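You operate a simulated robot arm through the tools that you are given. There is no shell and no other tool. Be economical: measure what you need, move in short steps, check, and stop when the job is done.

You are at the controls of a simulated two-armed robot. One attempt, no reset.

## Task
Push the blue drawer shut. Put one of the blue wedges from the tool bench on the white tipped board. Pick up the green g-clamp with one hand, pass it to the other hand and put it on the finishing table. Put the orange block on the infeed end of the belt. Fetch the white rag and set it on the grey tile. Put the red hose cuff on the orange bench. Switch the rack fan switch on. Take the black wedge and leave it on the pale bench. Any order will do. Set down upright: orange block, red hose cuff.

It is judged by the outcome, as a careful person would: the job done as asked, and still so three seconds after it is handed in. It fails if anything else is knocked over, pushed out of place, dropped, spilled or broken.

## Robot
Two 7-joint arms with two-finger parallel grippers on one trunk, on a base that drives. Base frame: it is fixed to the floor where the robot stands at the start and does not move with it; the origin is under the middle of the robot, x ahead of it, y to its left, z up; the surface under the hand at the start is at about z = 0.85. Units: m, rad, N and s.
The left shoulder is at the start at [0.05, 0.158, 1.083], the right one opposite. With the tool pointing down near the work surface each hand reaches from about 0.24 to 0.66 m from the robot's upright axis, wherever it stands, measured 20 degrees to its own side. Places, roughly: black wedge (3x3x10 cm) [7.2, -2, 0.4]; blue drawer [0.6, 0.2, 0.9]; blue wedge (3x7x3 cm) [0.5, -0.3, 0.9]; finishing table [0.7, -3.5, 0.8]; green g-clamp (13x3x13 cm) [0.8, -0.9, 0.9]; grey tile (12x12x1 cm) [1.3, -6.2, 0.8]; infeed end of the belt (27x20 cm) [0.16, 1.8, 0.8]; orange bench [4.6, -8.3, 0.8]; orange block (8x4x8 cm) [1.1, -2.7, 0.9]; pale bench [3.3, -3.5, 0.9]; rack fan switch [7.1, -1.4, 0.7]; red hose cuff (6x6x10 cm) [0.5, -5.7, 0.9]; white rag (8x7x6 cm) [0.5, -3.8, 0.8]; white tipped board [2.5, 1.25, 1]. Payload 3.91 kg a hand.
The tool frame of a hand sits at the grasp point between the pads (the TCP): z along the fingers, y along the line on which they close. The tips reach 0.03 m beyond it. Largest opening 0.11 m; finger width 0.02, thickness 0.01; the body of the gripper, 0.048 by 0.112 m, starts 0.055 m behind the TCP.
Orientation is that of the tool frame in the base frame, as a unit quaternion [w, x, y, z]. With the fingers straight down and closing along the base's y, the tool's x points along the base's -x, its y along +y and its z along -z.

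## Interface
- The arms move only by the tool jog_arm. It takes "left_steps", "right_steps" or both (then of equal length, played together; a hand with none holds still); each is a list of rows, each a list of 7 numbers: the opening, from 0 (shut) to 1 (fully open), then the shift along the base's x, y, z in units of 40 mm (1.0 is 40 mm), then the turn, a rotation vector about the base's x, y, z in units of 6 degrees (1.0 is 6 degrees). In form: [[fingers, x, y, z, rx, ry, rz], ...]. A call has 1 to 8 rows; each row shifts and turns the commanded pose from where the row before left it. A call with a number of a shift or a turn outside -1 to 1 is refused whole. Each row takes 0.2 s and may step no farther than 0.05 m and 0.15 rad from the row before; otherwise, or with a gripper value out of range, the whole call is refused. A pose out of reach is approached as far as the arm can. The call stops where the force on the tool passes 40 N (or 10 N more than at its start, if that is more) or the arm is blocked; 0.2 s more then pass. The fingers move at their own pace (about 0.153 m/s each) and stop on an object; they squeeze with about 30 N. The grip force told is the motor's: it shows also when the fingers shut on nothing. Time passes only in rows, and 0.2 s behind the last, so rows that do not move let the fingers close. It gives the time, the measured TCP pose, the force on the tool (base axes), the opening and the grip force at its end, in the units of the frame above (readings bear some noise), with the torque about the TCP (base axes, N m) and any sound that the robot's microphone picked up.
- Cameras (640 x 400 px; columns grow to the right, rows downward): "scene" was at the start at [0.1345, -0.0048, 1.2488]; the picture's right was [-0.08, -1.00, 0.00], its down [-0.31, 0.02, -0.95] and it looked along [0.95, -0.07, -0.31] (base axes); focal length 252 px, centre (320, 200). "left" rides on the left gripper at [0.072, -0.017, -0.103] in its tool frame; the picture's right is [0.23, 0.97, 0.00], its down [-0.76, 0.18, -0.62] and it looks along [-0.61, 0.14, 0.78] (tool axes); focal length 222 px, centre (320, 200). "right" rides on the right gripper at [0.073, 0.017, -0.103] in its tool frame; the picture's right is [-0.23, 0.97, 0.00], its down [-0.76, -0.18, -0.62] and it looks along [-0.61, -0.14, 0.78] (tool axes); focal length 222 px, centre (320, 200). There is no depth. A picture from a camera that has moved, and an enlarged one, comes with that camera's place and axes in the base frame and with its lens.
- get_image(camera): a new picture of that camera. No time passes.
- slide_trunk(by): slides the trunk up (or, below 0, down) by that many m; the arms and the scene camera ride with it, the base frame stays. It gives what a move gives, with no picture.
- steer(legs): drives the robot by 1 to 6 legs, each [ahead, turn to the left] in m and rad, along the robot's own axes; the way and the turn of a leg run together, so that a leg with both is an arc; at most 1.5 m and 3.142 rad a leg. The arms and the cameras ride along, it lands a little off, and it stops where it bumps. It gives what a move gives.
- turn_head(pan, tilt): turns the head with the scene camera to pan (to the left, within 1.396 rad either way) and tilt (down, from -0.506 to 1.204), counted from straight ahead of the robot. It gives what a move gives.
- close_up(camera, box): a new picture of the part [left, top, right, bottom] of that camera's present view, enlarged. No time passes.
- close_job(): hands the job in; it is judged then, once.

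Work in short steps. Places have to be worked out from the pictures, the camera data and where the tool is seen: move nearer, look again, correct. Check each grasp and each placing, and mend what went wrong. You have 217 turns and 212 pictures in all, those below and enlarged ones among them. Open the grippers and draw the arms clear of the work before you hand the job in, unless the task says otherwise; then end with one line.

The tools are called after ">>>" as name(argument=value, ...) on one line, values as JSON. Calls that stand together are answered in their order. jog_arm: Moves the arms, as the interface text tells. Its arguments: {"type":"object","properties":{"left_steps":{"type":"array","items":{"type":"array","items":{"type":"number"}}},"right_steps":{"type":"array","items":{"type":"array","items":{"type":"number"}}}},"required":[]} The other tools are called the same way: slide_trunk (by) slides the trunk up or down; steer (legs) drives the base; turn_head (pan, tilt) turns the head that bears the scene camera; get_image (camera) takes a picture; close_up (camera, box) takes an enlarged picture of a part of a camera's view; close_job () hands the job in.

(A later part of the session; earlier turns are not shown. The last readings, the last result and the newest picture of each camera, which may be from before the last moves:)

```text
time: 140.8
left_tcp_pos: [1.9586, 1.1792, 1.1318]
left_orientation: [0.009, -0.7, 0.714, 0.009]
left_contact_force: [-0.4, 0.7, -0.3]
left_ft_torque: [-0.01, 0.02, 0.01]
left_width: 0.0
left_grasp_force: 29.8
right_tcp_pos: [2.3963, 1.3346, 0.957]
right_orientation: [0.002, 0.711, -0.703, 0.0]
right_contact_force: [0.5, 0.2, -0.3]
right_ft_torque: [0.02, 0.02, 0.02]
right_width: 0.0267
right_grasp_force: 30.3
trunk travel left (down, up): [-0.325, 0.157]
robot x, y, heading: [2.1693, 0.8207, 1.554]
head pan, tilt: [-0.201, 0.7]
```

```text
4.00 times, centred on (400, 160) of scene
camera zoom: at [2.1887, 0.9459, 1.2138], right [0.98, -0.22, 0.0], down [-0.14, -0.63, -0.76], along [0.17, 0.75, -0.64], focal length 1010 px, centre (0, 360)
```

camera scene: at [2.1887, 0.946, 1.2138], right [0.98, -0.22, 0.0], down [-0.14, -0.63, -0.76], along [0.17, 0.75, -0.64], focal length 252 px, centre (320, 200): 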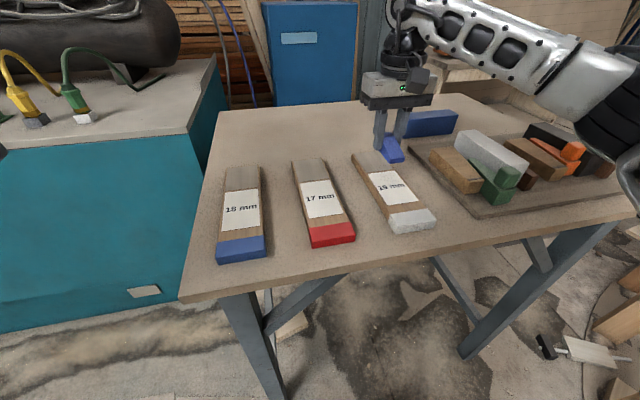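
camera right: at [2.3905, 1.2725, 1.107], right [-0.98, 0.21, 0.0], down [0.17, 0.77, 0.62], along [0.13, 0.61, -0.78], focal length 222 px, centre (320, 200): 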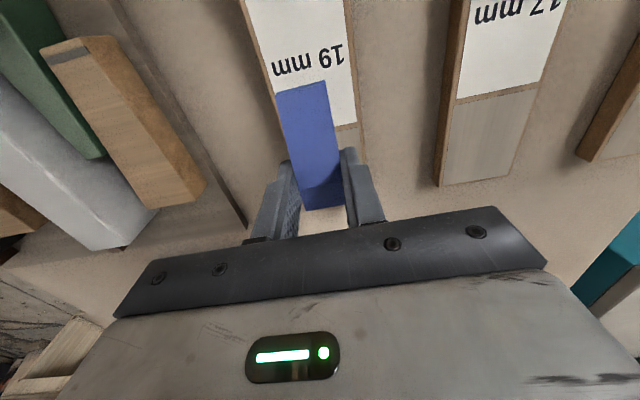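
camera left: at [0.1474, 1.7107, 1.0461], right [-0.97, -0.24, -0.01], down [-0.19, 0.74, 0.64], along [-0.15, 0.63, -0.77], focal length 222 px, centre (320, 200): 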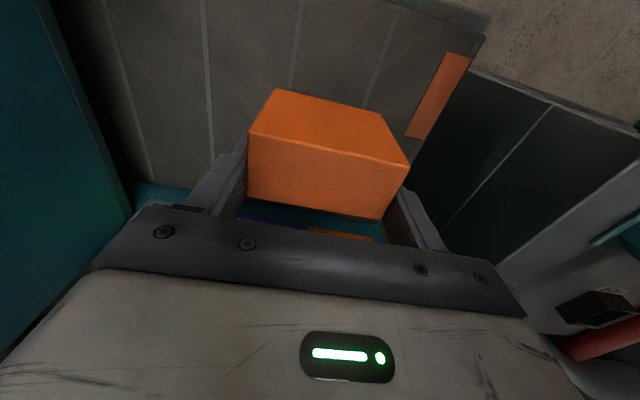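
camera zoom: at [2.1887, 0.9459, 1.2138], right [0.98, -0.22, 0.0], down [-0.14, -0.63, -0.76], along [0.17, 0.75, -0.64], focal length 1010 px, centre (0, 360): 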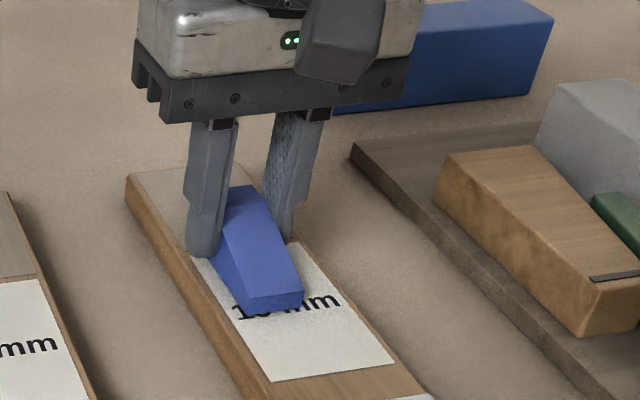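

Still just above the board. Continue down in 3 mm steps until contact.

>>> jog_arm(right_steps=[[0, 0.03, 0, -0.08, 0, 0, 0], [0, 0, 0, -0.08, 0, 0, 0]])

```text
time: 141.4
left_tcp_pos: [1.959, 1.1777, 1.133]
left_orientation: [0.01, -0.7, 0.714, 0.011]
left_contact_force: [-0.2, -0.3, -0.7]
left_ft_torque: [0.03, -0.03, -0.01]
left_width: 0.0
left_grasp_force: 30.2
right_tcp_pos: [2.3965, 1.3353, 0.953]
right_orientation: [0.0, 0.712, -0.703, -0.003]
right_contact_force: [0.8, -1.2, 19.0]
right_ft_torque: [-0.67, -0.1, 0.03]
right_width: 0.0268
right_grasp_force: 30.1
trunk travel left (down, up): [-0.325, 0.157]
robot x, y, heading: [2.1649, 0.8204, 1.555]
head pan, tilt: [-0.201, 0.7]
```

Contact (19 N). I open slightly and rise straight up.

>>> jog_arm(right_steps=[[0.4, 0, 0, 0.05, 0, 0, 0], [0.5, 0, 0, 0, 0, 0, 0], [0.5, 0, 0, 0.6, 0, 0, 0], [0.5, 0, 0, 1, 0, 0, 0], [0.5, 0, 0, 1, 0, 0, 0], [0.5, 0, -0.6, 1, 0, 0, 0], [0, 0, -1, 0.6, 0, 0, 0], [0, 0, -1, 0.6, 0, 0, 0]])

>>> close_up(camera="scene", box=[320, 110, 480, 210])

```text
time: 143.2
left_tcp_pos: [1.9578, 1.1778, 1.1314]
left_orientation: [0.009, -0.699, 0.715, 0.01]
left_contact_force: [0.1, -0.8, -0.1]
left_ft_torque: [-0.03, -0.01, 0.01]
left_width: 0.0
left_grasp_force: 29.7
right_tcp_pos: [2.3965, 1.2293, 1.1424]
right_orientation: [0.003, 0.711, -0.703, 0.001]
right_contact_force: [0.0, -0.2, 0.3]
right_ft_torque: [0.02, 0.02, -0.02]
right_width: 0.0
right_grasp_force: 29.3
trunk travel left (down, up): [-0.325, 0.157]
robot x, y, heading: [2.1724, 0.8198, 1.556]
head pan, tilt: [-0.201, 0.7]
```

```text
4.00 times, centred on (400, 160) of scene
camera zoom: at [2.1886, 0.9453, 1.2138], right [0.98, -0.22, 0.0], down [-0.14, -0.63, -0.77], along [0.17, 0.75, -0.64], focal length 1010 px, centre (0, 360)
```

zoom: 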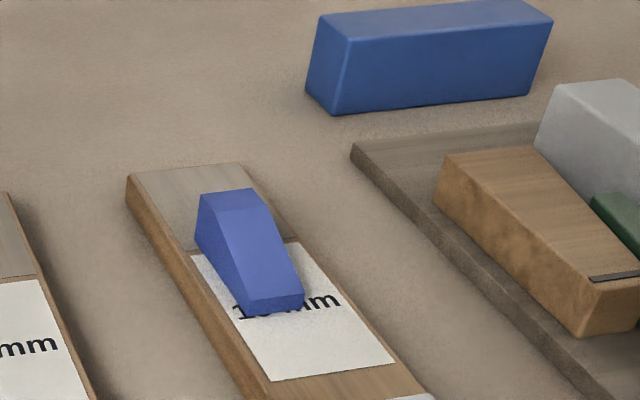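

The wedge rests on the white-tipped board. I now drive back around to the aisle for the g-clamp.

>>> steer(legs=[[-0.2, 0], [0, 1.31], [1.32, 0], [0, 0.408], [0.99, 0], [0, 1.438]])

>>> get_image(camera="scene")

```text
time: 163.6
left_tcp_pos: [0.18, 0.5026, 1.1323]
left_orientation: [0.01, 0.702, 0.712, -0.01]
left_contact_force: [0.2, 0.1, 0.3]
left_ft_torque: [0.01, -0.03, 0.02]
left_width: 0.0
left_grasp_force: 30.1
right_tcp_pos: [-0.2545, 0.4351, 1.1432]
right_orientation: [0.0, 0.69, 0.724, 0.003]
right_contact_force: [-0.1, -0.4, -0.1]
right_ft_torque: [0.02, -0.04, -0.02]
right_width: 0.0
right_grasp_force: 30.3
trunk travel left (down, up): [-0.325, 0.157]
robot x, y, heading: [-0.0427, 0.8505, -1.549]
head pan, tilt: [-0.201, 0.7]
```

```text
148 pictures are left
camera scene: at [-0.055, 0.7323, 1.2138], right [-0.98, 0.18, 0.0], down [0.12, 0.63, -0.76], along [-0.14, -0.75, -0.64], focal length 252 px, centre (320, 200)
```

scene: 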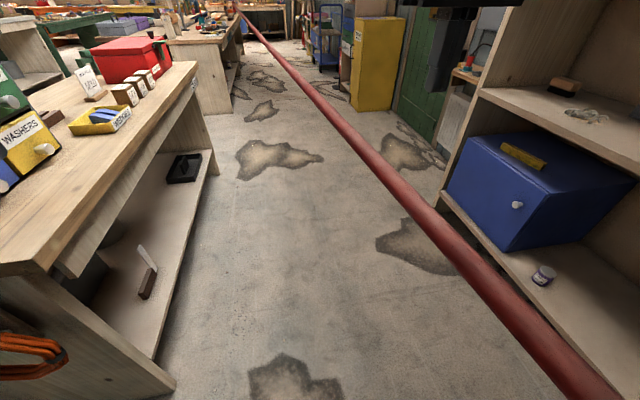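

The way down the aisle is clear. I drive to the gap and turn to face the tool bench's right end (+y) near x≈0.8.

>>> steer(legs=[[1.3, 0], [1.25, 0], [0, 1.55], [0.85, 0], [0, 1.57]])

>>> turn_head(pan=0.0, tilt=0.55)

>>> get_image(camera="scene")

```text
time: 187.8
left_tcp_pos: [0.7035, -1.2848, 1.1318]
left_orientation: [0.01, -0.701, 0.713, 0.009]
left_contact_force: [-0.2, -0.8, 0.5]
left_ft_torque: [0.0, 0.03, 0.02]
left_width: 0.0001
left_grasp_force: 29.9
right_tcp_pos: [1.1406, -1.232, 1.1435]
right_orientation: [0.003, 0.714, -0.701, 0.0]
right_contact_force: [0.1, 0.1, 0.7]
right_ft_torque: [0.03, -0.03, 0.0]
right_width: 0.0
right_grasp_force: 30.4
trunk travel left (down, up): [-0.325, 0.157]
robot x, y, heading: [0.914, -1.6439, 1.561]
head pan, tilt: [-0.201, 0.7]
```

```text
time: 188.5
left_tcp_pos: [0.7026, -1.2863, 1.133]
left_orientation: [0.01, -0.702, 0.712, 0.01]
left_contact_force: [0.6, 0.3, 0.4]
left_ft_torque: [-0.02, 0.02, -0.01]
left_width: 0.0
left_grasp_force: 29.9
right_tcp_pos: [1.1401, -1.2312, 1.1427]
right_orientation: [0.003, 0.714, -0.701, -0.001]
right_contact_force: [0.3, 0.2, 0.9]
right_ft_torque: [-0.03, -0.02, 0.0]
right_width: 0.0002
right_grasp_force: 29.7
trunk travel left (down, up): [-0.325, 0.157]
robot x, y, heading: [0.9133, -1.646, 1.558]
head pan, tilt: [0.0, 0.55]
```

```text
147 pictures are left
camera scene: at [0.9171, -1.5107, 1.2269], right [1.0, -0.01, 0.0], down [-0.01, -0.52, -0.85], along [0.01, 0.85, -0.52], focal length 252 px, centre (320, 200)
```

scene: 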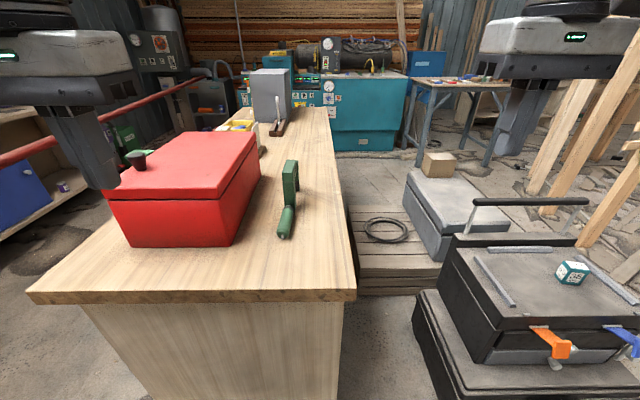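

The green clamp is right of the red box on the bench. I zoom in to see how it lies.

>>> close_up(camera="scene", box=[240, 140, 352, 252])

>>> get_image(camera="left")

```text
3.57 times, centred on (296, 196) of scene
camera zoom: at [0.9171, -1.5107, 1.2269], right [1.0, -0.01, 0.0], down [-0.01, -0.52, -0.85], along [0.01, 0.85, -0.52], focal length 902 px, centre (406, 214)
```

zoom: 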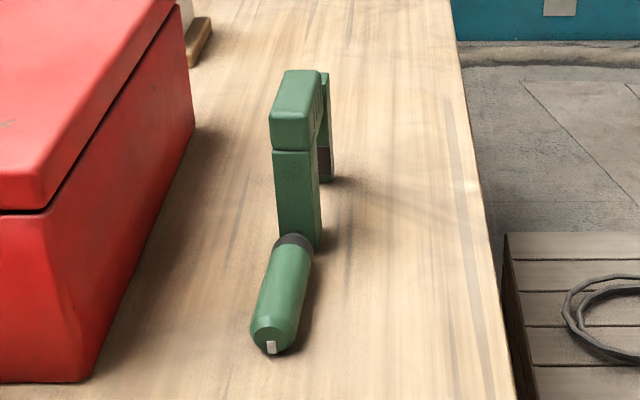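

```text
145 pictures are left
camera left: at [0.7172, -1.3603, 1.2328], right [-0.98, -0.21, -0.01], down [-0.17, 0.75, 0.64], along [-0.13, 0.63, -0.76], focal length 222 px, centre (320, 200)
```

left: 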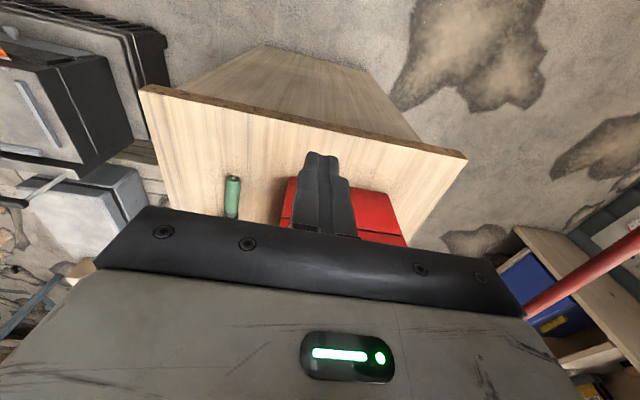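

The clamp stands as an inverted U: bar on top along y (front leg near (0.842,-0.945), rear near (0.855,-0.84)), handle pointing at me. Plan: left hand takes the bar's rear from above, then the right hand, tilted 45°, takes the front leg. I drive 0.14 m nearer first.

>>> steer(legs=[[0.14, 0.01]])

>>> close_up(camera="scene", box=[224, 130, 384, 230])

```text
time: 189.8
left_tcp_pos: [0.7004, -1.1464, 1.1311]
left_orientation: [0.01, -0.705, 0.71, 0.01]
left_contact_force: [0.5, 1.0, -0.6]
left_ft_torque: [-0.04, -0.04, 0.0]
left_width: 0.0
left_grasp_force: 30.0
right_tcp_pos: [1.1377, -1.0875, 1.1435]
right_orientation: [0.002, 0.716, -0.698, 0.0]
right_contact_force: [0.4, 0.3, 0.4]
right_ft_torque: [0.0, -0.01, 0.01]
right_width: 0.0
right_grasp_force: 29.9
trunk travel left (down, up): [-0.325, 0.157]
robot x, y, heading: [0.9137, -1.5031, 1.57]
head pan, tilt: [0.0, 0.55]
```

```text
4.00 times, centred on (304, 180) of scene
camera zoom: at [0.917, -1.3701, 1.2268], right [1.0, 0.0, 0.0], down [0.0, -0.52, -0.85], along [0.0, 0.85, -0.52], focal length 1010 px, centre (384, 280)
```

zoom: 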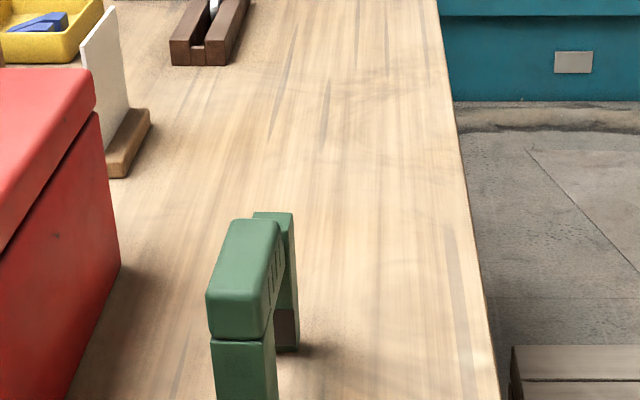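

The bar's top is at z≈0.97, x≈0.847, y from -0.963 to -0.888. I bring the left hand above its rear part with a moderate opening.

>>> jog_arm(left_steps=[[0.5, 0.617, 1, 0, 0, 0, 0], [0.5, 0.617, 1, 0, 0, 0, 0], [0.5, 0.617, 1, 0, 0, 0, 0], [0.5, 0.617, 1, 0, 0, 0, 0], [0.5, 0.617, 1, 0, 0, 0, 0], [0.5, 0.617, 1, 0, 0, 0, 0], [0.5, 0, 0.15, -1, 0, 0, 0], [0.5, 0, 0, -1, 0, 0, 0]])

>>> get_image(camera="left")

>>> get_image(camera="scene")

```text
time: 191.6
left_tcp_pos: [0.8375, -0.924, 1.048]
left_orientation: [0.009, -0.705, 0.709, 0.01]
left_contact_force: [0.3, -0.6, 0.1]
left_ft_torque: [0.0, -0.03, -0.03]
left_width: 0.0549
left_grasp_force: 0.1
left hand out of reach, approached as far as the arm can: row 6
right_tcp_pos: [1.1375, -1.0884, 1.1416]
right_orientation: [0.002, 0.716, -0.698, 0.0]
right_contact_force: [0.7, -0.2, -0.6]
right_ft_torque: [-0.01, -0.01, 0.02]
right_width: 0.0001
right_grasp_force: 29.5
trunk travel left (down, up): [-0.325, 0.157]
robot x, y, heading: [0.9127, -1.5027, 1.565]
head pan, tilt: [0.0, 0.55]
```

```text
143 pictures are left
camera left: at [0.8521, -0.999, 1.149], right [-0.98, -0.22, -0.01], down [-0.17, 0.74, 0.64], along [-0.14, 0.63, -0.76], focal length 222 px, centre (320, 200)
```

left: 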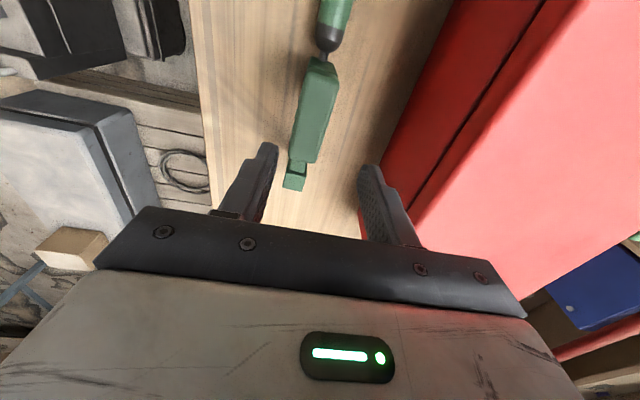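

```text
142 pictures are left
camera scene: at [0.9162, -1.3703, 1.2269], right [1.0, 0.0, 0.0], down [0.0, -0.52, -0.85], along [0.0, 0.85, -0.52], focal length 252 px, centre (320, 200)
```

scene: 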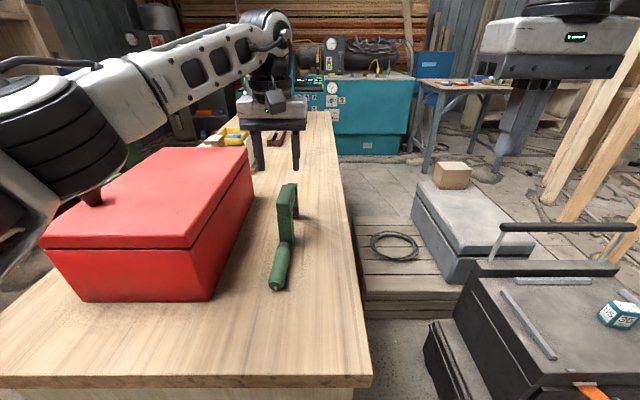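

The left elbow is close to the dark cup on the red box. I zoom there before lowering further.

>>> close_up(camera="scene", box=[20, 90, 180, 250])

```text
2.50 times, centred on (100, 170) of scene
camera zoom: at [0.9162, -1.3703, 1.2269], right [1.0, 0.0, 0.0], down [0.0, -0.52, -0.85], along [0.0, 0.85, -0.52], focal length 631 px, centre (870, 275)
```

zoom: 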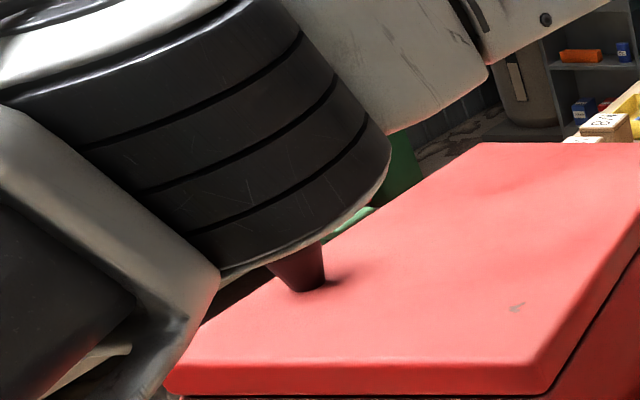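

That's too close; I raise and retract the left arm, and will use the right hand for the pick instead, doing the hand-over in free space.

>>> jog_arm(left_steps=[[0.5, 0, -0.15, 1, 0, 0, 0], [0.5, 0, 0, 1, 0, 0, 0], [0, -0.5, -1, 0, 0, 0, 0], [0, -0.5, -1, 0, 0, 0, 0], [0, -0.5, -1, 0, 0, 0, 0], [0, -0.5, -1, 0, 0, 0, 0], [0, -0.5, -1, 0, 0, 0, 0], [0, -0.6, -0.8, 0, 0, 0, 0]])

>>> get_image(camera="scene")

```text
time: 193.4
left_tcp_pos: [0.7131, -1.1677, 1.1339]
left_orientation: [0.01, -0.705, 0.709, 0.009]
left_contact_force: [0.0, 0.8, 0.7]
left_ft_torque: [0.0, -0.01, 0.0]
left_width: 0.0
left_grasp_force: 30.1
right_tcp_pos: [1.1371, -1.0894, 1.1435]
right_orientation: [0.002, 0.716, -0.698, 0.0]
right_contact_force: [0.0, -0.3, 0.2]
right_ft_torque: [0.03, -0.01, 0.0]
right_width: 0.0001
right_grasp_force: 29.5
trunk travel left (down, up): [-0.325, 0.157]
robot x, y, heading: [0.9133, -1.4995, 1.567]
head pan, tilt: [0.0, 0.55]
```

```text
140 pictures are left
camera scene: at [0.9166, -1.3711, 1.227], right [1.0, 0.0, 0.0], down [0.0, -0.52, -0.85], along [0.0, 0.85, -0.52], focal length 252 px, centre (320, 200)
```

scene: 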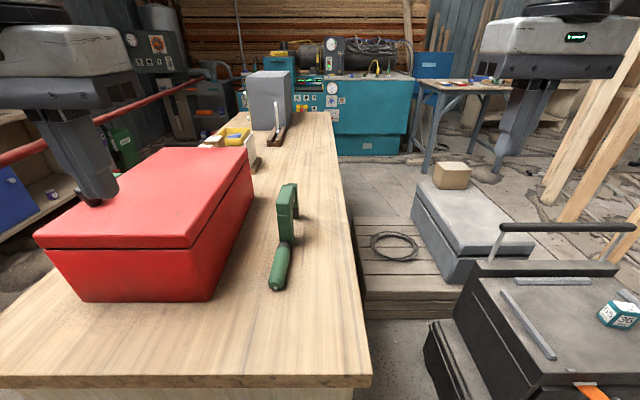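

The bench is unchanged. Now the right hand goes above the bar's rear part.

>>> jog_arm(right_steps=[[0.5, -0.9, 0.5, 0, 0, 0, 0], [0.5, -0.9, 0.5, 0, 0, 0, 0], [0.5, -0.9, 0.5, 0, 0, 0, 0], [0.5, -0.9, 0.5, 0, 0, 0, 0], [0.5, -0.9, 0.6, -0.2, 0, 0, 0], [0.5, -0.9, 0.6, -0.4, 0, 0, 0], [0.5, -0.9, 0.6, -0.4, 0, 0, 0], [0.5, -0.9, 0.7, -0.4, 0, 0, 0]])

>>> get_image(camera="right")

>>> get_image(camera="scene")

```text
time: 195.2
left_tcp_pos: [0.7129, -1.1673, 1.1337]
left_orientation: [0.01, -0.704, 0.71, 0.011]
left_contact_force: [0.0, 0.3, -0.2]
left_ft_torque: [-0.01, 0.0, 0.0]
left_width: 0.0
left_grasp_force: 30.4
right_tcp_pos: [0.8901, -0.96, 1.0827]
right_orientation: [0.002, 0.717, -0.697, -0.001]
right_contact_force: [0.1, -0.1, 0.0]
right_ft_torque: [0.02, -0.02, 0.0]
right_width: 0.0548
right_grasp_force: 0.1
right hand out of reach, approached as far as the arm can: row 7, 8
trunk travel left (down, up): [-0.325, 0.157]
robot x, y, heading: [0.9152, -1.5036, 1.569]
head pan, tilt: [0.0, 0.55]
```

```text
139 pictures are left
camera right: at [0.8742, -1.0312, 1.1863], right [-0.98, 0.2, 0.0], down [0.16, 0.77, 0.62], along [0.12, 0.61, -0.78], focal length 222 px, centre (320, 200)
```

right: 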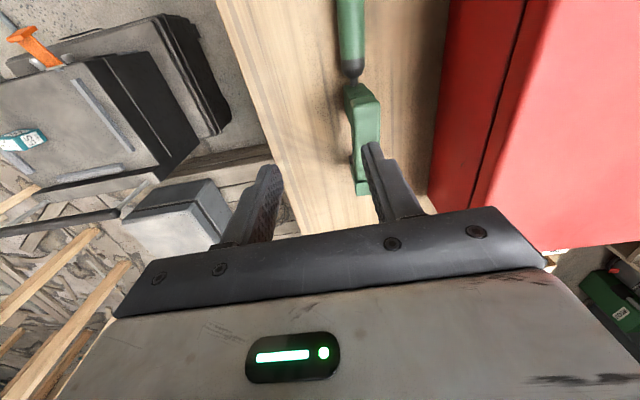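

```text
138 pictures are left
camera scene: at [0.9164, -1.3708, 1.2269], right [1.0, 0.0, 0.0], down [0.0, -0.52, -0.85], along [0.0, 0.85, -0.52], focal length 252 px, centre (320, 200)
```

scene: 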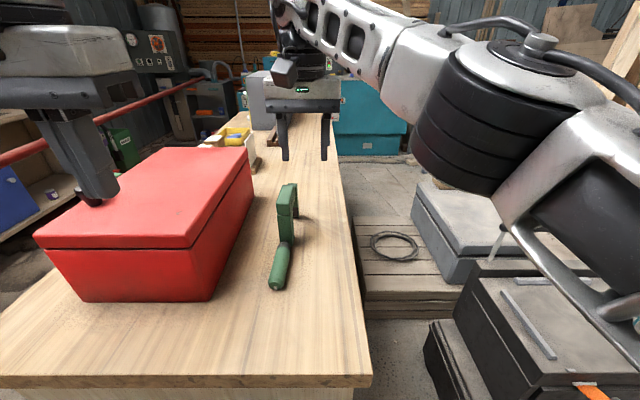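

The across-body reach is short. I raise the right hand a little and turn the base left 0.28 rad so the clamp lies on the right hand's side.

>>> jog_arm(right_steps=[[0.5, 0.3, -0.5, 0.7, 0, 0, 0], [0.5, 0.5, -0.5, 0.5, 0, 0, 0]])

>>> steer(legs=[[0, 0.28]])

>>> get_image(camera="right")

```text
time: 195.8
left_tcp_pos: [0.7147, -1.168, 1.1341]
left_orientation: [0.009, -0.704, 0.71, 0.01]
left_contact_force: [0.0, -0.7, 0.4]
left_ft_torque: [-0.02, 0.01, 0.0]
left_width: 0.0
left_grasp_force: 30.4
right_tcp_pos: [0.925, -1.0, 1.132]
right_orientation: [0.002, 0.716, -0.698, 0.0]
right_contact_force: [0.6, 0.6, 0.3]
right_ft_torque: [0.01, -0.03, -0.06]
right_width: 0.0551
right_grasp_force: 0.0
trunk travel left (down, up): [-0.325, 0.157]
robot x, y, heading: [0.918, -1.5002, 1.567]
head pan, tilt: [0.0, 0.55]
```

```text
time: 197.2
left_tcp_pos: [0.6295, -1.236, 1.1343]
left_orientation: [-0.009, 0.796, -0.606, -0.011]
left_contact_force: [1.1, 0.1, 1.1]
left_ft_torque: [0.01, -0.03, -0.01]
left_width: 0.0
left_grasp_force: 30.1
right_tcp_pos: [0.7858, -1.0172, 1.1317]
right_orientation: [0.002, 0.807, -0.591, 0.0]
right_contact_force: [1.0, 0.1, 0.0]
right_ft_torque: [0.03, 0.02, 0.0]
right_width: 0.055
right_grasp_force: 0.1
trunk travel left (down, up): [-0.325, 0.157]
robot x, y, heading: [0.9147, -1.5044, 1.848]
head pan, tilt: [0.0, 0.55]
```

```text
137 pictures are left
camera right: at [0.7904, -1.0898, 1.2348], right [-1.0, -0.08, 0.0], down [-0.06, 0.78, 0.62], along [-0.05, 0.62, -0.78], focal length 222 px, centre (320, 200)
```

right: 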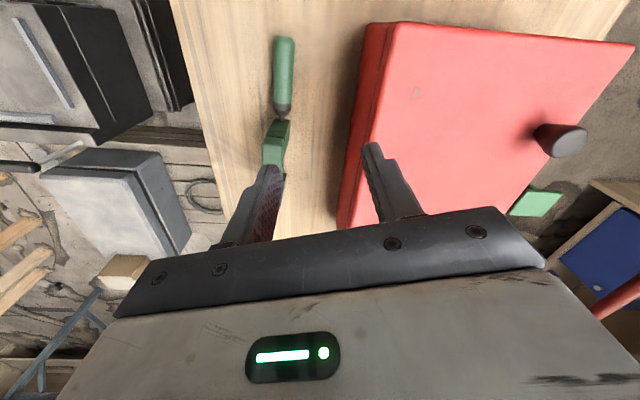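

I align the hand's yaw with the bar and go above it at z≈1.03, then check.

>>> jog_arm(right_steps=[[0.5, 0.52, 0.9, 0, 0, 0, -0.9], [0.5, 0.52, 0.9, 0, 0, 0, -0.9], [0.5, 0.52, 0.88, -0.2, 0, 0, -0.85], [0.5, 0, 0, -0.8, 0, 0, 0], [0.5, 0, 0, -0.8, 0, 0, 0], [0.5, 0, 0, -0.7, 0, 0, 0]])

>>> get_image(camera="right")

>>> get_image(camera="scene")

```text
time: 198.6
left_tcp_pos: [0.6296, -1.2357, 1.1346]
left_orientation: [-0.009, 0.796, -0.605, -0.011]
left_contact_force: [-0.6, -0.7, 0.1]
left_ft_torque: [-0.02, -0.01, 0.01]
left_width: 0.0
left_grasp_force: 29.6
right_tcp_pos: [0.8556, -0.9235, 1.0232]
right_orientation: [0.002, 0.716, -0.698, 0.0]
right_contact_force: [-0.5, 0.4, 0.1]
right_ft_torque: [0.0, 0.01, 0.01]
right_width: 0.055
right_grasp_force: 0.0
right hand out of reach, approached as far as the arm can: row 3
trunk travel left (down, up): [-0.325, 0.157]
robot x, y, heading: [0.9165, -1.502, 1.84]
head pan, tilt: [0.0, 0.55]
```

```text
136 pictures are left
camera right: at [0.8396, -0.9951, 1.1271], right [-0.98, 0.2, 0.0], down [0.16, 0.77, 0.62], along [0.12, 0.61, -0.78], focal length 222 px, centre (320, 200)
```

right: 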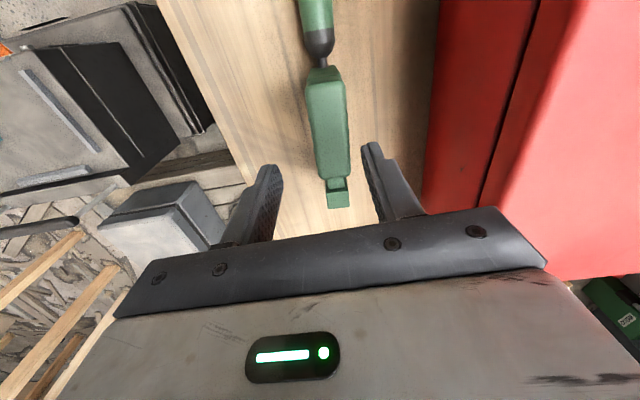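

```text
135 pictures are left
camera scene: at [0.8813, -1.3754, 1.2269], right [0.96, 0.27, 0.0], down [0.14, -0.5, -0.85], along [-0.23, 0.82, -0.52], focal length 252 px, centre (320, 200)
```

scene: 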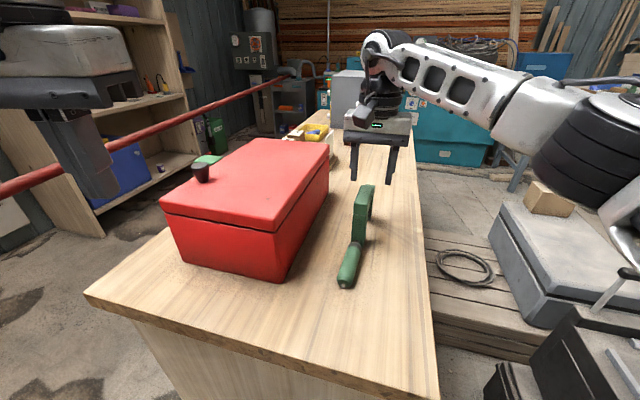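

Bar centreline is at x≈0.846 with about -6° yaw. I correct, descend and grip.

>>> jog_arm(right_steps=[[0.5, -0.22, 0.12, -0.3, 0, 0, -1], [0.5, 0, 0, -0.5, 0, 0, 0], [0.5, 0, 0, -0.5, 0, 0, 0], [0.5, 0, 0, -0.45, 0, 0, 0], [0, 0, 0, 0, 0, 0, 0], [0, 0, 0, 0, 0, 0, 0]])

>>> get_image(camera="right")

```text
time: 200.0
left_tcp_pos: [0.629, -1.2359, 1.1334]
left_orientation: [-0.009, 0.796, -0.605, -0.011]
left_contact_force: [-0.3, 0.0, 0.0]
left_ft_torque: [0.01, -0.02, 0.01]
left_width: 0.0002
left_grasp_force: 29.9
right_tcp_pos: [0.8468, -0.9174, 0.9565]
right_orientation: [-0.003, -0.68, 0.733, 0.0]
right_contact_force: [0.6, -0.1, 0.7]
right_ft_torque: [-0.14, -0.07, 0.32]
right_width: 0.0281
right_grasp_force: 30.3
trunk travel left (down, up): [-0.325, 0.157]
robot x, y, heading: [0.9187, -1.5067, 1.847]
head pan, tilt: [0.0, 0.55]
```

```text
134 pictures are left
camera right: at [0.8236, -0.9876, 1.0589], right [-0.95, 0.3, 0.0], down [0.24, 0.75, 0.62], along [0.18, 0.59, -0.78], focal length 222 px, centre (320, 200)
```

right: 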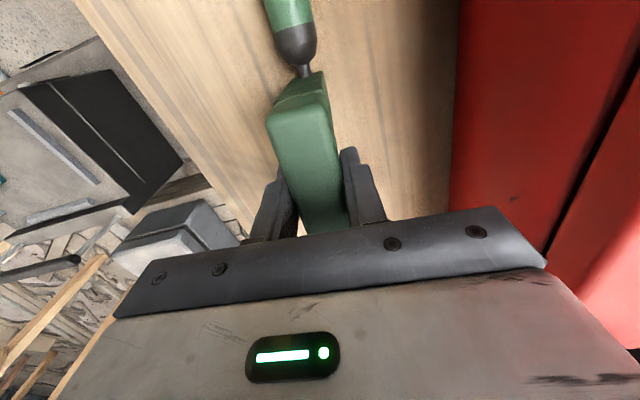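

Gripped (0.028 m). I lift 0.14 m and check it hangs steady.

>>> jog_arm(right_steps=[[0, 0, 0, 0.5, 0, 0, 0], [0, 0, 0, 0.7, 0, 0, 0], [0, 0, -0.3, 0.8, 0, 0, 0], [0, 0, -0.5, 0.8, 0, 0, 0], [0, 0, -0.6, 0.8, 0, 0, 0]])

>>> get_image(camera="right")

>>> get_image(camera="scene")

```text
time: 201.2
left_tcp_pos: [0.6295, -1.2361, 1.1345]
left_orientation: [-0.008, 0.796, -0.606, -0.01]
left_contact_force: [0.7, 0.8, -0.6]
left_ft_torque: [0.01, 0.03, -0.02]
left_width: 0.0001
left_grasp_force: 30.4
right_tcp_pos: [0.8475, -0.9759, 1.1022]
right_orientation: [-0.003, -0.679, 0.734, 0.0]
right_contact_force: [-0.3, -0.5, -5.4]
right_ft_torque: [-0.05, 0.04, -0.02]
right_width: 0.0279
right_grasp_force: 30.5
trunk travel left (down, up): [-0.325, 0.157]
robot x, y, heading: [0.9147, -1.5031, 1.85]
head pan, tilt: [0.0, 0.55]
```

```text
133 pictures are left
camera right: at [0.8251, -1.0465, 1.2058], right [-0.95, 0.3, 0.0], down [0.24, 0.75, 0.62], along [0.19, 0.59, -0.78], focal length 222 px, centre (320, 200)
```

right: 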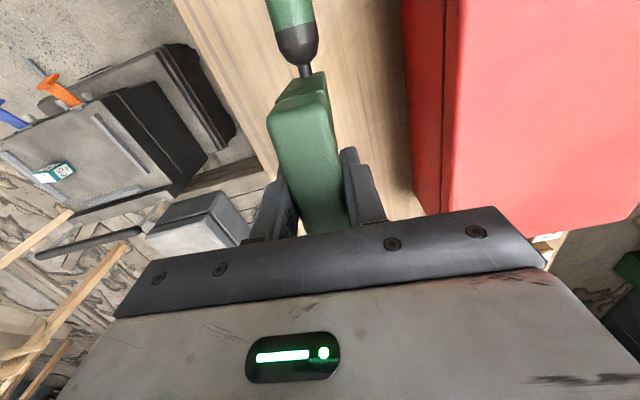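

```text
132 pictures are left
camera scene: at [0.8814, -1.3756, 1.2269], right [0.96, 0.27, 0.0], down [0.14, -0.5, -0.85], along [-0.23, 0.82, -0.52], focal length 252 px, centre (320, 200)
```

scene: 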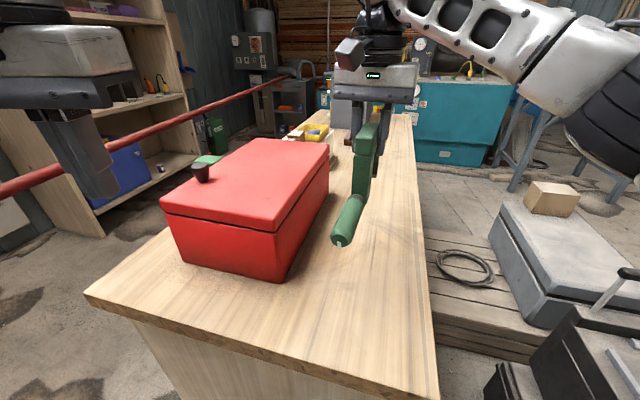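

The clamp hangs steady (about 0.5 kg). I back 0.3 m away from the bench and square the base to +y for the hand-over in free space.

>>> steer(legs=[[-0.3, 0], [0, -0.28]])

>>> jog_arm(right_steps=[[0, -0.4, -0.5, 0, 0, 0, 0.95], [0, -0.4, -0.5, 0, 0, 0, 0.95], [0, -0.4, -0.5, 0, 0, 0, 0.95], [0, -0.4, 0, 0, 0, 0, 0.9]])

>>> turn_head(pan=0.0, tilt=0.4)

>>> get_image(camera="scene")

```text
time: 204.1
left_tcp_pos: [0.7946, -1.4536, 1.1333]
left_orientation: [0.009, -0.703, 0.711, 0.01]
left_contact_force: [-0.2, -0.8, 0.8]
left_ft_torque: [-0.01, -0.02, -0.01]
left_width: 0.0
left_grasp_force: 29.9
right_tcp_pos: [1.0787, -1.2646, 1.1021]
right_orientation: [-0.003, -0.569, 0.822, 0.001]
right_contact_force: [0.7, -0.2, -5.7]
right_ft_torque: [-0.06, 0.05, -0.01]
right_width: 0.028
right_grasp_force: 30.4
trunk travel left (down, up): [-0.325, 0.157]
robot x, y, heading: [0.9977, -1.79, 1.564]
head pan, tilt: [0.0, 0.55]
```

```text
time: 205.1
left_tcp_pos: [0.7956, -1.4528, 1.1342]
left_orientation: [0.009, -0.704, 0.71, 0.01]
left_contact_force: [0.0, -0.9, -0.4]
left_ft_torque: [0.0, 0.04, 0.01]
left_width: 0.0
left_grasp_force: 30.0
right_tcp_pos: [1.0144, -1.3233, 1.1006]
right_orientation: [0.002, 0.719, -0.695, 0.0]
right_contact_force: [0.1, 0.0, -5.1]
right_ft_torque: [-0.07, 0.02, 0.02]
right_width: 0.0277
right_grasp_force: 30.2
trunk travel left (down, up): [-0.325, 0.157]
robot x, y, heading: [0.9971, -1.7869, 1.565]
head pan, tilt: [0.0, 0.55]
```

```text
time: 205.8
left_tcp_pos: [0.7942, -1.4527, 1.1336]
left_orientation: [0.01, -0.703, 0.711, 0.01]
left_contact_force: [-0.7, -0.3, -0.1]
left_ft_torque: [0.02, -0.03, -0.01]
left_width: 0.0
left_grasp_force: 30.6
right_tcp_pos: [1.0148, -1.3232, 1.1005]
right_orientation: [0.003, 0.718, -0.696, 0.0]
right_contact_force: [0.5, -1.3, -4.8]
right_ft_torque: [-0.05, 0.02, -0.01]
right_width: 0.0279
right_grasp_force: 29.9
trunk travel left (down, up): [-0.325, 0.157]
robot x, y, heading: [0.9956, -1.7892, 1.561]
head pan, tilt: [0.0, 0.4]
```

```text
131 pictures are left
camera scene: at [0.9972, -1.6539, 1.2405], right [1.0, -0.01, 0.0], down [0.0, -0.39, -0.92], along [0.01, 0.92, -0.39], focal length 252 px, centre (320, 200)
```

scene: 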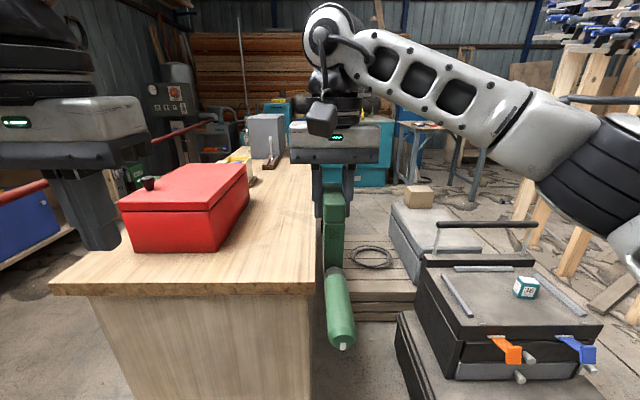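

For clearance from my head I'll yaw the clamp -36° with the right hand (handle toward my left shoulder), and pre-turn the left hand the same way.

>>> jog_arm(right_steps=[[0, 0, 0.2, 0, 0, 0, -1], [0, 0, 0.2, 0, 0, 0, -1], [0, 0, 0.2, 0, 0, 0, -1], [0, 0, 0.2, 0, 0, 0, -1], [0, 0, 0.2, 0, 0, 0, -1], [0, 0, 0.2, 0, 0, 0, -1]], left_steps=[[0.7, 0, 0, 0.1, 0, 0, -1], [0.7, 0, 0, 0.1, 0, 0, -1], [0.7, 0, 0, 0.1, 0, 0, -1], [0.7, 0, 0, 0.1, 0, 0, -1], [0.7, 0, 0, 0.1, 0, 0, -1], [0.7, 0, 0, 0.1, 0, 0, -1]])

>>> jog_arm(left_steps=[[0.7, 0, 0, 0, 0.809, -0.588, 0], [0.7, 0, 0, 0, 0.809, -0.588, 0], [0.7, 0, 0, 0, 0.809, -0.588, 0], [0.7, 0, 0, 0, 0.809, -0.588, 0], [0.7, 0, 0, 0, 0.809, -0.588, 0], [0.7, 0, 0, 0, 0.809, -0.588, 0], [0.7, 0, 0, 0, 0.809, -0.588, 0], [0.7, 0, 0, 0, 0.809, -0.588, 0]])

>>> turn_head(pan=0.1, tilt=0.6)

>>> get_image(camera="scene")

>>> get_image(camera="left")

```text
time: 207.2
left_tcp_pos: [0.7943, -1.4533, 1.1582]
left_orientation: [0.011, -0.449, 0.893, 0.006]
left_contact_force: [-0.3, 0.4, -0.3]
left_ft_torque: [0.01, 0.03, 0.03]
left_width: 0.0771
left_grasp_force: 0.0
right_tcp_pos: [1.0122, -1.2769, 1.1019]
right_orientation: [-0.003, -0.468, 0.884, 0.0]
right_contact_force: [0.0, 0.1, -5.5]
right_ft_torque: [-0.05, 0.03, 0.01]
right_width: 0.0277
right_grasp_force: 30.2
trunk travel left (down, up): [-0.325, 0.157]
robot x, y, heading: [0.9988, -1.7898, 1.568]
head pan, tilt: [0.0, 0.4]
```

```text
time: 209.0
left_tcp_pos: [0.7952, -1.4525, 1.1579]
left_orientation: [0.374, -0.408, 0.811, 0.192]
left_contact_force: [-0.3, -0.3, 0.6]
left_ft_torque: [-0.01, 0.0, 0.01]
left_width: 0.0771
left_grasp_force: 0.0
right_tcp_pos: [1.0121, -1.2775, 1.1029]
right_orientation: [-0.001, -0.468, 0.884, 0.0]
right_contact_force: [0.2, 0.2, -6.3]
right_ft_torque: [0.01, 0.04, -0.01]
right_width: 0.0279
right_grasp_force: 29.8
trunk travel left (down, up): [-0.325, 0.157]
robot x, y, heading: [0.9949, -1.788, 1.561]
head pan, tilt: [0.0, 0.4]
```

```text
time: 209.7
left_tcp_pos: [0.7956, -1.453, 1.1576]
left_orientation: [0.372, -0.409, 0.811, 0.192]
left_contact_force: [0.2, -0.6, -0.1]
left_ft_torque: [0.0, -0.02, 0.02]
left_width: 0.0771
left_grasp_force: 0.1
right_tcp_pos: [1.0127, -1.2779, 1.1017]
right_orientation: [-0.003, -0.468, 0.883, 0.001]
right_contact_force: [-0.5, 0.3, -5.7]
right_ft_torque: [-0.06, 0.02, -0.01]
right_width: 0.0278
right_grasp_force: 29.9
trunk travel left (down, up): [-0.325, 0.157]
robot x, y, heading: [0.9967, -1.7924, 1.57]
head pan, tilt: [0.099, 0.6]
```

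```text
130 pictures are left
camera scene: at [0.9884, -1.6585, 1.2224], right [1.0, 0.09, 0.0], down [0.05, -0.56, -0.83], along [-0.08, 0.82, -0.56], focal length 252 px, centre (320, 200)
```

scene: 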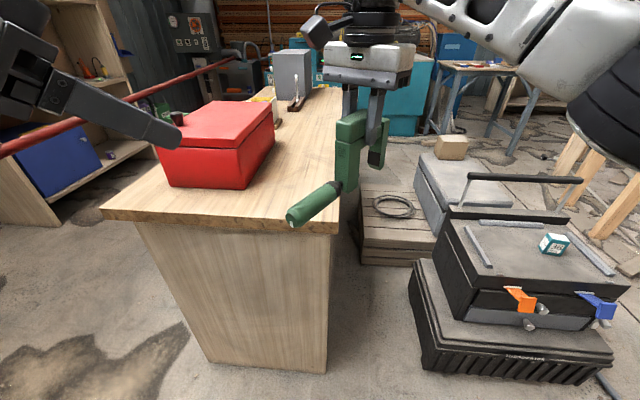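

```text
129 pictures are left
camera left: at [0.7324, -1.5635, 1.1695], right [-0.87, 0.46, -0.17], down [-0.13, 0.12, 0.99], along [0.47, 0.88, -0.04], focal length 222 px, centre (320, 200)
```

left: 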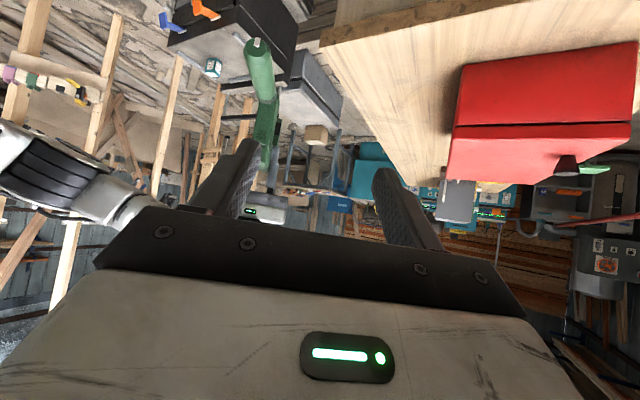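

Left camera and scene agree: the front leg is at about (0.990, -1.309, ~1.05). I move the left hand to its pre-grasp pose behind and above it.

>>> jog_arm(left_steps=[[0.7, 0.83, 0.375, 0, 0, 0, 0], [0.7, 0.83, 0.375, 0, 0, 0, 0], [0.7, 0.83, 0.375, 0, 0, 0, 0], [0.7, 0.83, 0.375, -0.1, 0, 0, 0]])

>>> get_image(camera="left")

>>> get_image(camera="scene")

```text
time: 210.7
left_tcp_pos: [0.9307, -1.3932, 1.1554]
left_orientation: [0.373, -0.408, 0.811, 0.192]
left_contact_force: [-0.3, 0.2, 0.3]
left_ft_torque: [-0.01, -0.02, -0.02]
left_width: 0.0771
left_grasp_force: 0.0
right_tcp_pos: [1.0129, -1.2754, 1.1023]
right_orientation: [-0.002, -0.469, 0.883, 0.0]
right_contact_force: [0.4, -0.8, -5.9]
right_ft_torque: [-0.04, 0.04, -0.01]
right_width: 0.0281
right_grasp_force: 29.7
trunk travel left (down, up): [-0.325, 0.157]
robot x, y, heading: [0.9954, -1.7898, 1.564]
head pan, tilt: [0.099, 0.6]
```

```text
128 pictures are left
camera left: at [0.8697, -1.5041, 1.1659], right [-0.87, 0.46, -0.17], down [-0.13, 0.12, 0.99], along [0.47, 0.88, -0.04], focal length 222 px, centre (320, 200)
```

left: 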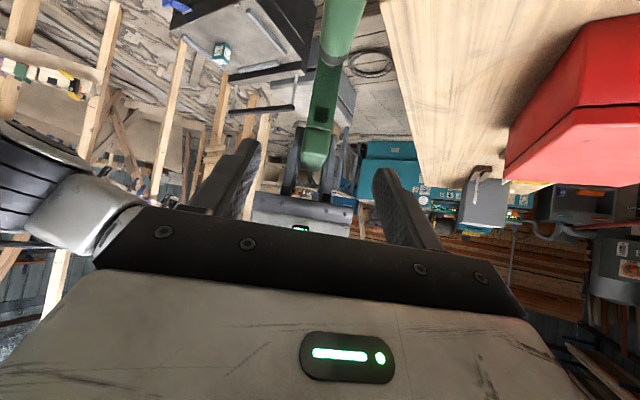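

```text
127 pictures are left
camera scene: at [0.9888, -1.6584, 1.2223], right [1.0, 0.09, 0.0], down [0.05, -0.56, -0.82], along [-0.08, 0.82, -0.57], focal length 252 px, centre (320, 200)
```

scene: 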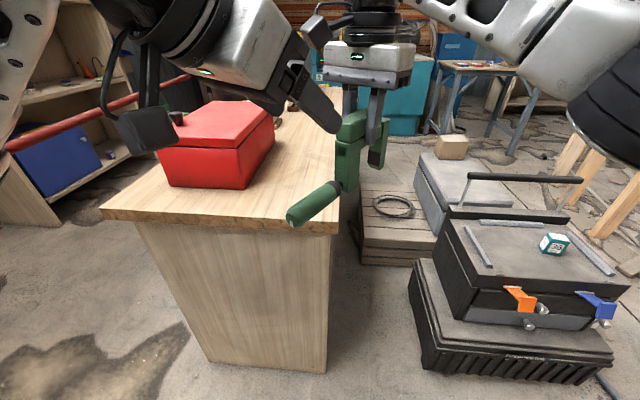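

The leg is centred between the fingers. I advance along the finger axis.

>>> jog_arm(left_steps=[[0.7, 0.38, 0.526, -0.585, 0, 0, 0], [0.7, 0.38, 0.526, -0.585, 0, 0, 0], [0.7, 0.38, 0.526, -0.585, 0, 0, 0], [0.7, 0.34, 0.47, -0.5, 0, 0, 0]])

>>> get_image(camera="left")

>>> get_image(camera="scene")

```text
time: 211.7
left_tcp_pos: [0.9868, -1.31, 1.063]
left_orientation: [0.373, -0.408, 0.811, 0.192]
left_contact_force: [0.0, 0.3, -0.2]
left_ft_torque: [0.01, 0.02, 0.0]
left_width: 0.0769
left_grasp_force: 0.1
right_tcp_pos: [1.0132, -1.2772, 1.1017]
right_orientation: [-0.001, -0.469, 0.883, 0.001]
right_contact_force: [0.5, -0.8, -5.4]
right_ft_torque: [-0.03, 0.04, -0.01]
right_width: 0.0279
right_grasp_force: 29.9
trunk travel left (down, up): [-0.325, 0.157]
robot x, y, heading: [0.994, -1.7878, 1.567]
head pan, tilt: [0.099, 0.6]
```

```text
126 pictures are left
camera left: at [0.9248, -1.4211, 1.0742], right [-0.87, 0.46, -0.17], down [-0.13, 0.12, 0.99], along [0.47, 0.88, -0.04], focal length 222 px, centre (320, 200)
```

left: 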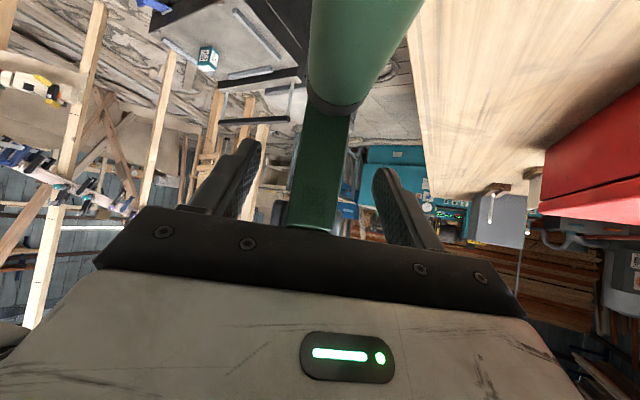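

```text
125 pictures are left
camera scene: at [0.9885, -1.6583, 1.2223], right [1.0, 0.09, 0.0], down [0.05, -0.56, -0.82], along [-0.08, 0.82, -0.57], focal length 252 px, centre (320, 200)
```

scene: 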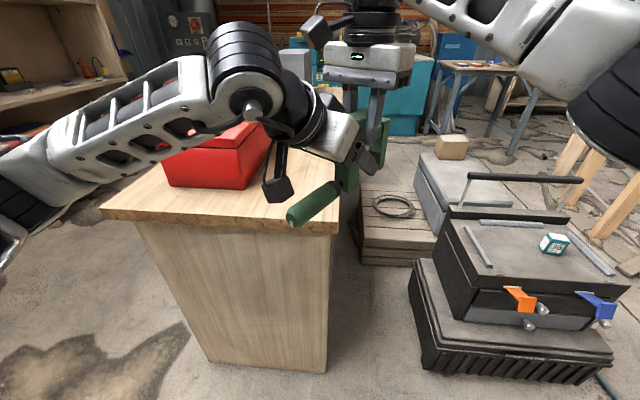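

The leg sits between the left fingers. I close the left hand, holding the right.

>>> jog_arm(left_steps=[[0, 0, 0, 0, 0, 0, 0], [0, 0, 0, 0, 0, 0, 0], [0, 0, 0, 0, 0, 0, 0]])

>>> get_image(camera="left")

```text
time: 212.5
left_tcp_pos: [0.9875, -1.3119, 1.0627]
left_orientation: [0.373, -0.407, 0.811, 0.191]
left_contact_force: [7.1, -6.2, 0.1]
left_ft_torque: [0.34, 0.07, 0.53]
left_width: 0.0275
left_grasp_force: 30.1
right_tcp_pos: [1.0127, -1.2761, 1.102]
right_orientation: [-0.003, -0.469, 0.883, 0.001]
right_contact_force: [-6.8, 5.3, -3.7]
right_ft_torque: [-0.22, 0.29, -0.96]
right_width: 0.0283
right_grasp_force: 30.3
trunk travel left (down, up): [-0.325, 0.157]
robot x, y, heading: [0.9945, -1.789, 1.567]
head pan, tilt: [0.099, 0.6]
```

```text
124 pictures are left
camera left: at [0.925, -1.4221, 1.0744], right [-0.87, 0.46, -0.17], down [-0.13, 0.12, 0.98], along [0.47, 0.88, -0.04], focal length 222 px, centre (320, 200)
```

left: 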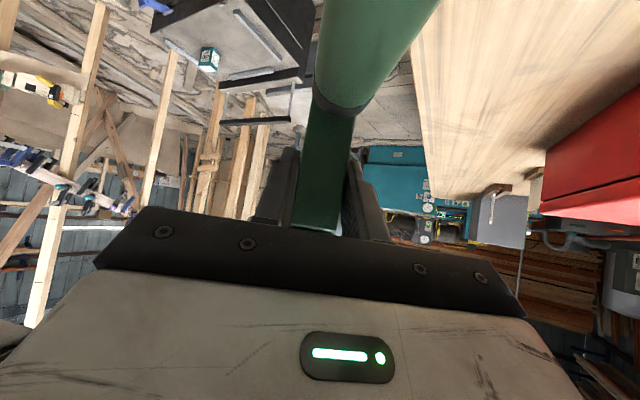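

The left hand grips the leg (0.0275 m). I open the right hand and lift it clear.

>>> jog_arm(right_steps=[[0.6, 0, 0, 0, 0, 0, 0], [0.6, 0, 0, 0, 0, 0, 0], [0.6, 0, 0, 0.5, 0, 0, 0], [0.6, 0, 0, 1, 0, 0, 0], [0.6, 0.3, 0, 1, 0, 0, 0], [0.6, 1, 0, 0.3, 0, 0, 0], [0.6, 1, 0, 0, 0, 0, 0.8], [0, 1, 0, 0, 0, 0, 0.8]])

>>> get_image(camera="scene")

```text
time: 214.3
left_tcp_pos: [0.9872, -1.3103, 1.0629]
left_orientation: [0.373, -0.408, 0.811, 0.192]
left_contact_force: [0.5, -0.5, -0.5]
left_ft_torque: [-0.21, 0.18, -0.04]
left_width: 0.027
left_grasp_force: 29.9
right_tcp_pos: [1.1437, -1.2738, 1.2039]
right_orientation: [-0.002, -0.541, 0.841, 0.001]
right_contact_force: [-0.5, 0.1, -0.6]
right_ft_torque: [0.0, -0.02, -0.02]
right_width: 0.0001
right_grasp_force: 29.8
right hand out of reach, approached as far as the arm can: row 5
trunk travel left (down, up): [-0.325, 0.157]
robot x, y, heading: [0.9923, -1.7908, 1.563]
head pan, tilt: [0.099, 0.6]
```

```text
123 pictures are left
camera scene: at [0.9889, -1.6587, 1.2224], right [1.0, 0.09, 0.0], down [0.05, -0.56, -0.82], along [-0.08, 0.82, -0.57], focal length 252 px, centre (320, 200)
```

scene: 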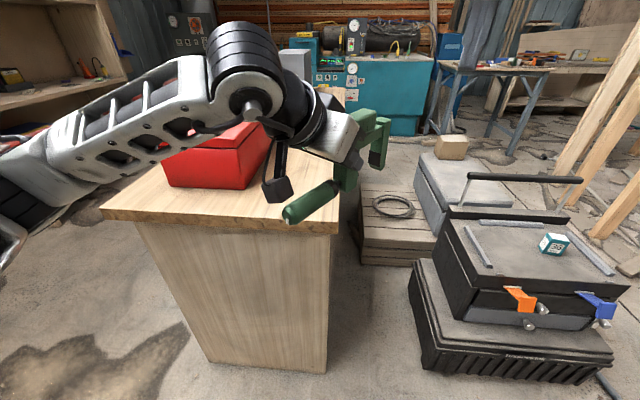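

The clamp is now in the left hand. I drive to the aisle beside the finishing table and look at it.

>>> steer(legs=[[0, 1.578], [1.1, 0], [0, 1.4], [1.0, 0]])

>>> turn_head(pan=0.35, tilt=0.4)

>>> get_image(camera="scene")

```text
time: 231.9
left_tcp_pos: [-0.3112, -3.2251, 1.063]
left_orientation: [0.162, 0.84, 0.346, -0.385]
left_contact_force: [0.3, -0.4, -0.1]
left_ft_torque: [0.2, -0.18, 0.0]
left_width: 0.0266
left_grasp_force: 30.2
right_tcp_pos: [-0.4731, -3.2375, 1.203]
right_orientation: [0.001, 0.88, 0.476, 0.003]
right_contact_force: [-0.2, -0.5, -0.6]
right_ft_torque: [0.03, -0.01, 0.0]
right_width: 0.0
right_grasp_force: 30.4
trunk travel left (down, up): [-0.325, 0.157]
robot x, y, heading: [-0.2515, -2.7512, -1.726]
head pan, tilt: [0.099, 0.6]
```

```text
time: 232.6
left_tcp_pos: [-0.3104, -3.2231, 1.064]
left_orientation: [0.163, 0.84, 0.346, -0.386]
left_contact_force: [0.1, -0.1, -0.3]
left_ft_torque: [0.19, -0.21, -0.01]
left_width: 0.0268
left_grasp_force: 30.1
right_tcp_pos: [-0.4719, -3.2378, 1.2034]
right_orientation: [0.001, 0.879, 0.476, 0.002]
right_contact_force: [-0.7, -0.2, 0.6]
right_ft_torque: [0.03, 0.05, -0.02]
right_width: 0.0
right_grasp_force: 30.3
trunk travel left (down, up): [-0.325, 0.157]
robot x, y, heading: [-0.2466, -2.7494, -1.73]
head pan, tilt: [0.351, 0.4]
```

```text
122 pictures are left
camera scene: at [-0.234, -2.8785, 1.2405], right [-0.98, -0.19, 0.0], down [-0.07, 0.38, -0.92], along [0.18, -0.9, -0.39], focal length 252 px, centre (320, 200)
```

scene: 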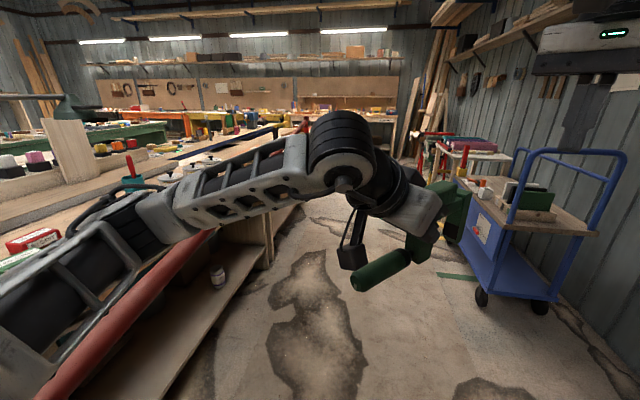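

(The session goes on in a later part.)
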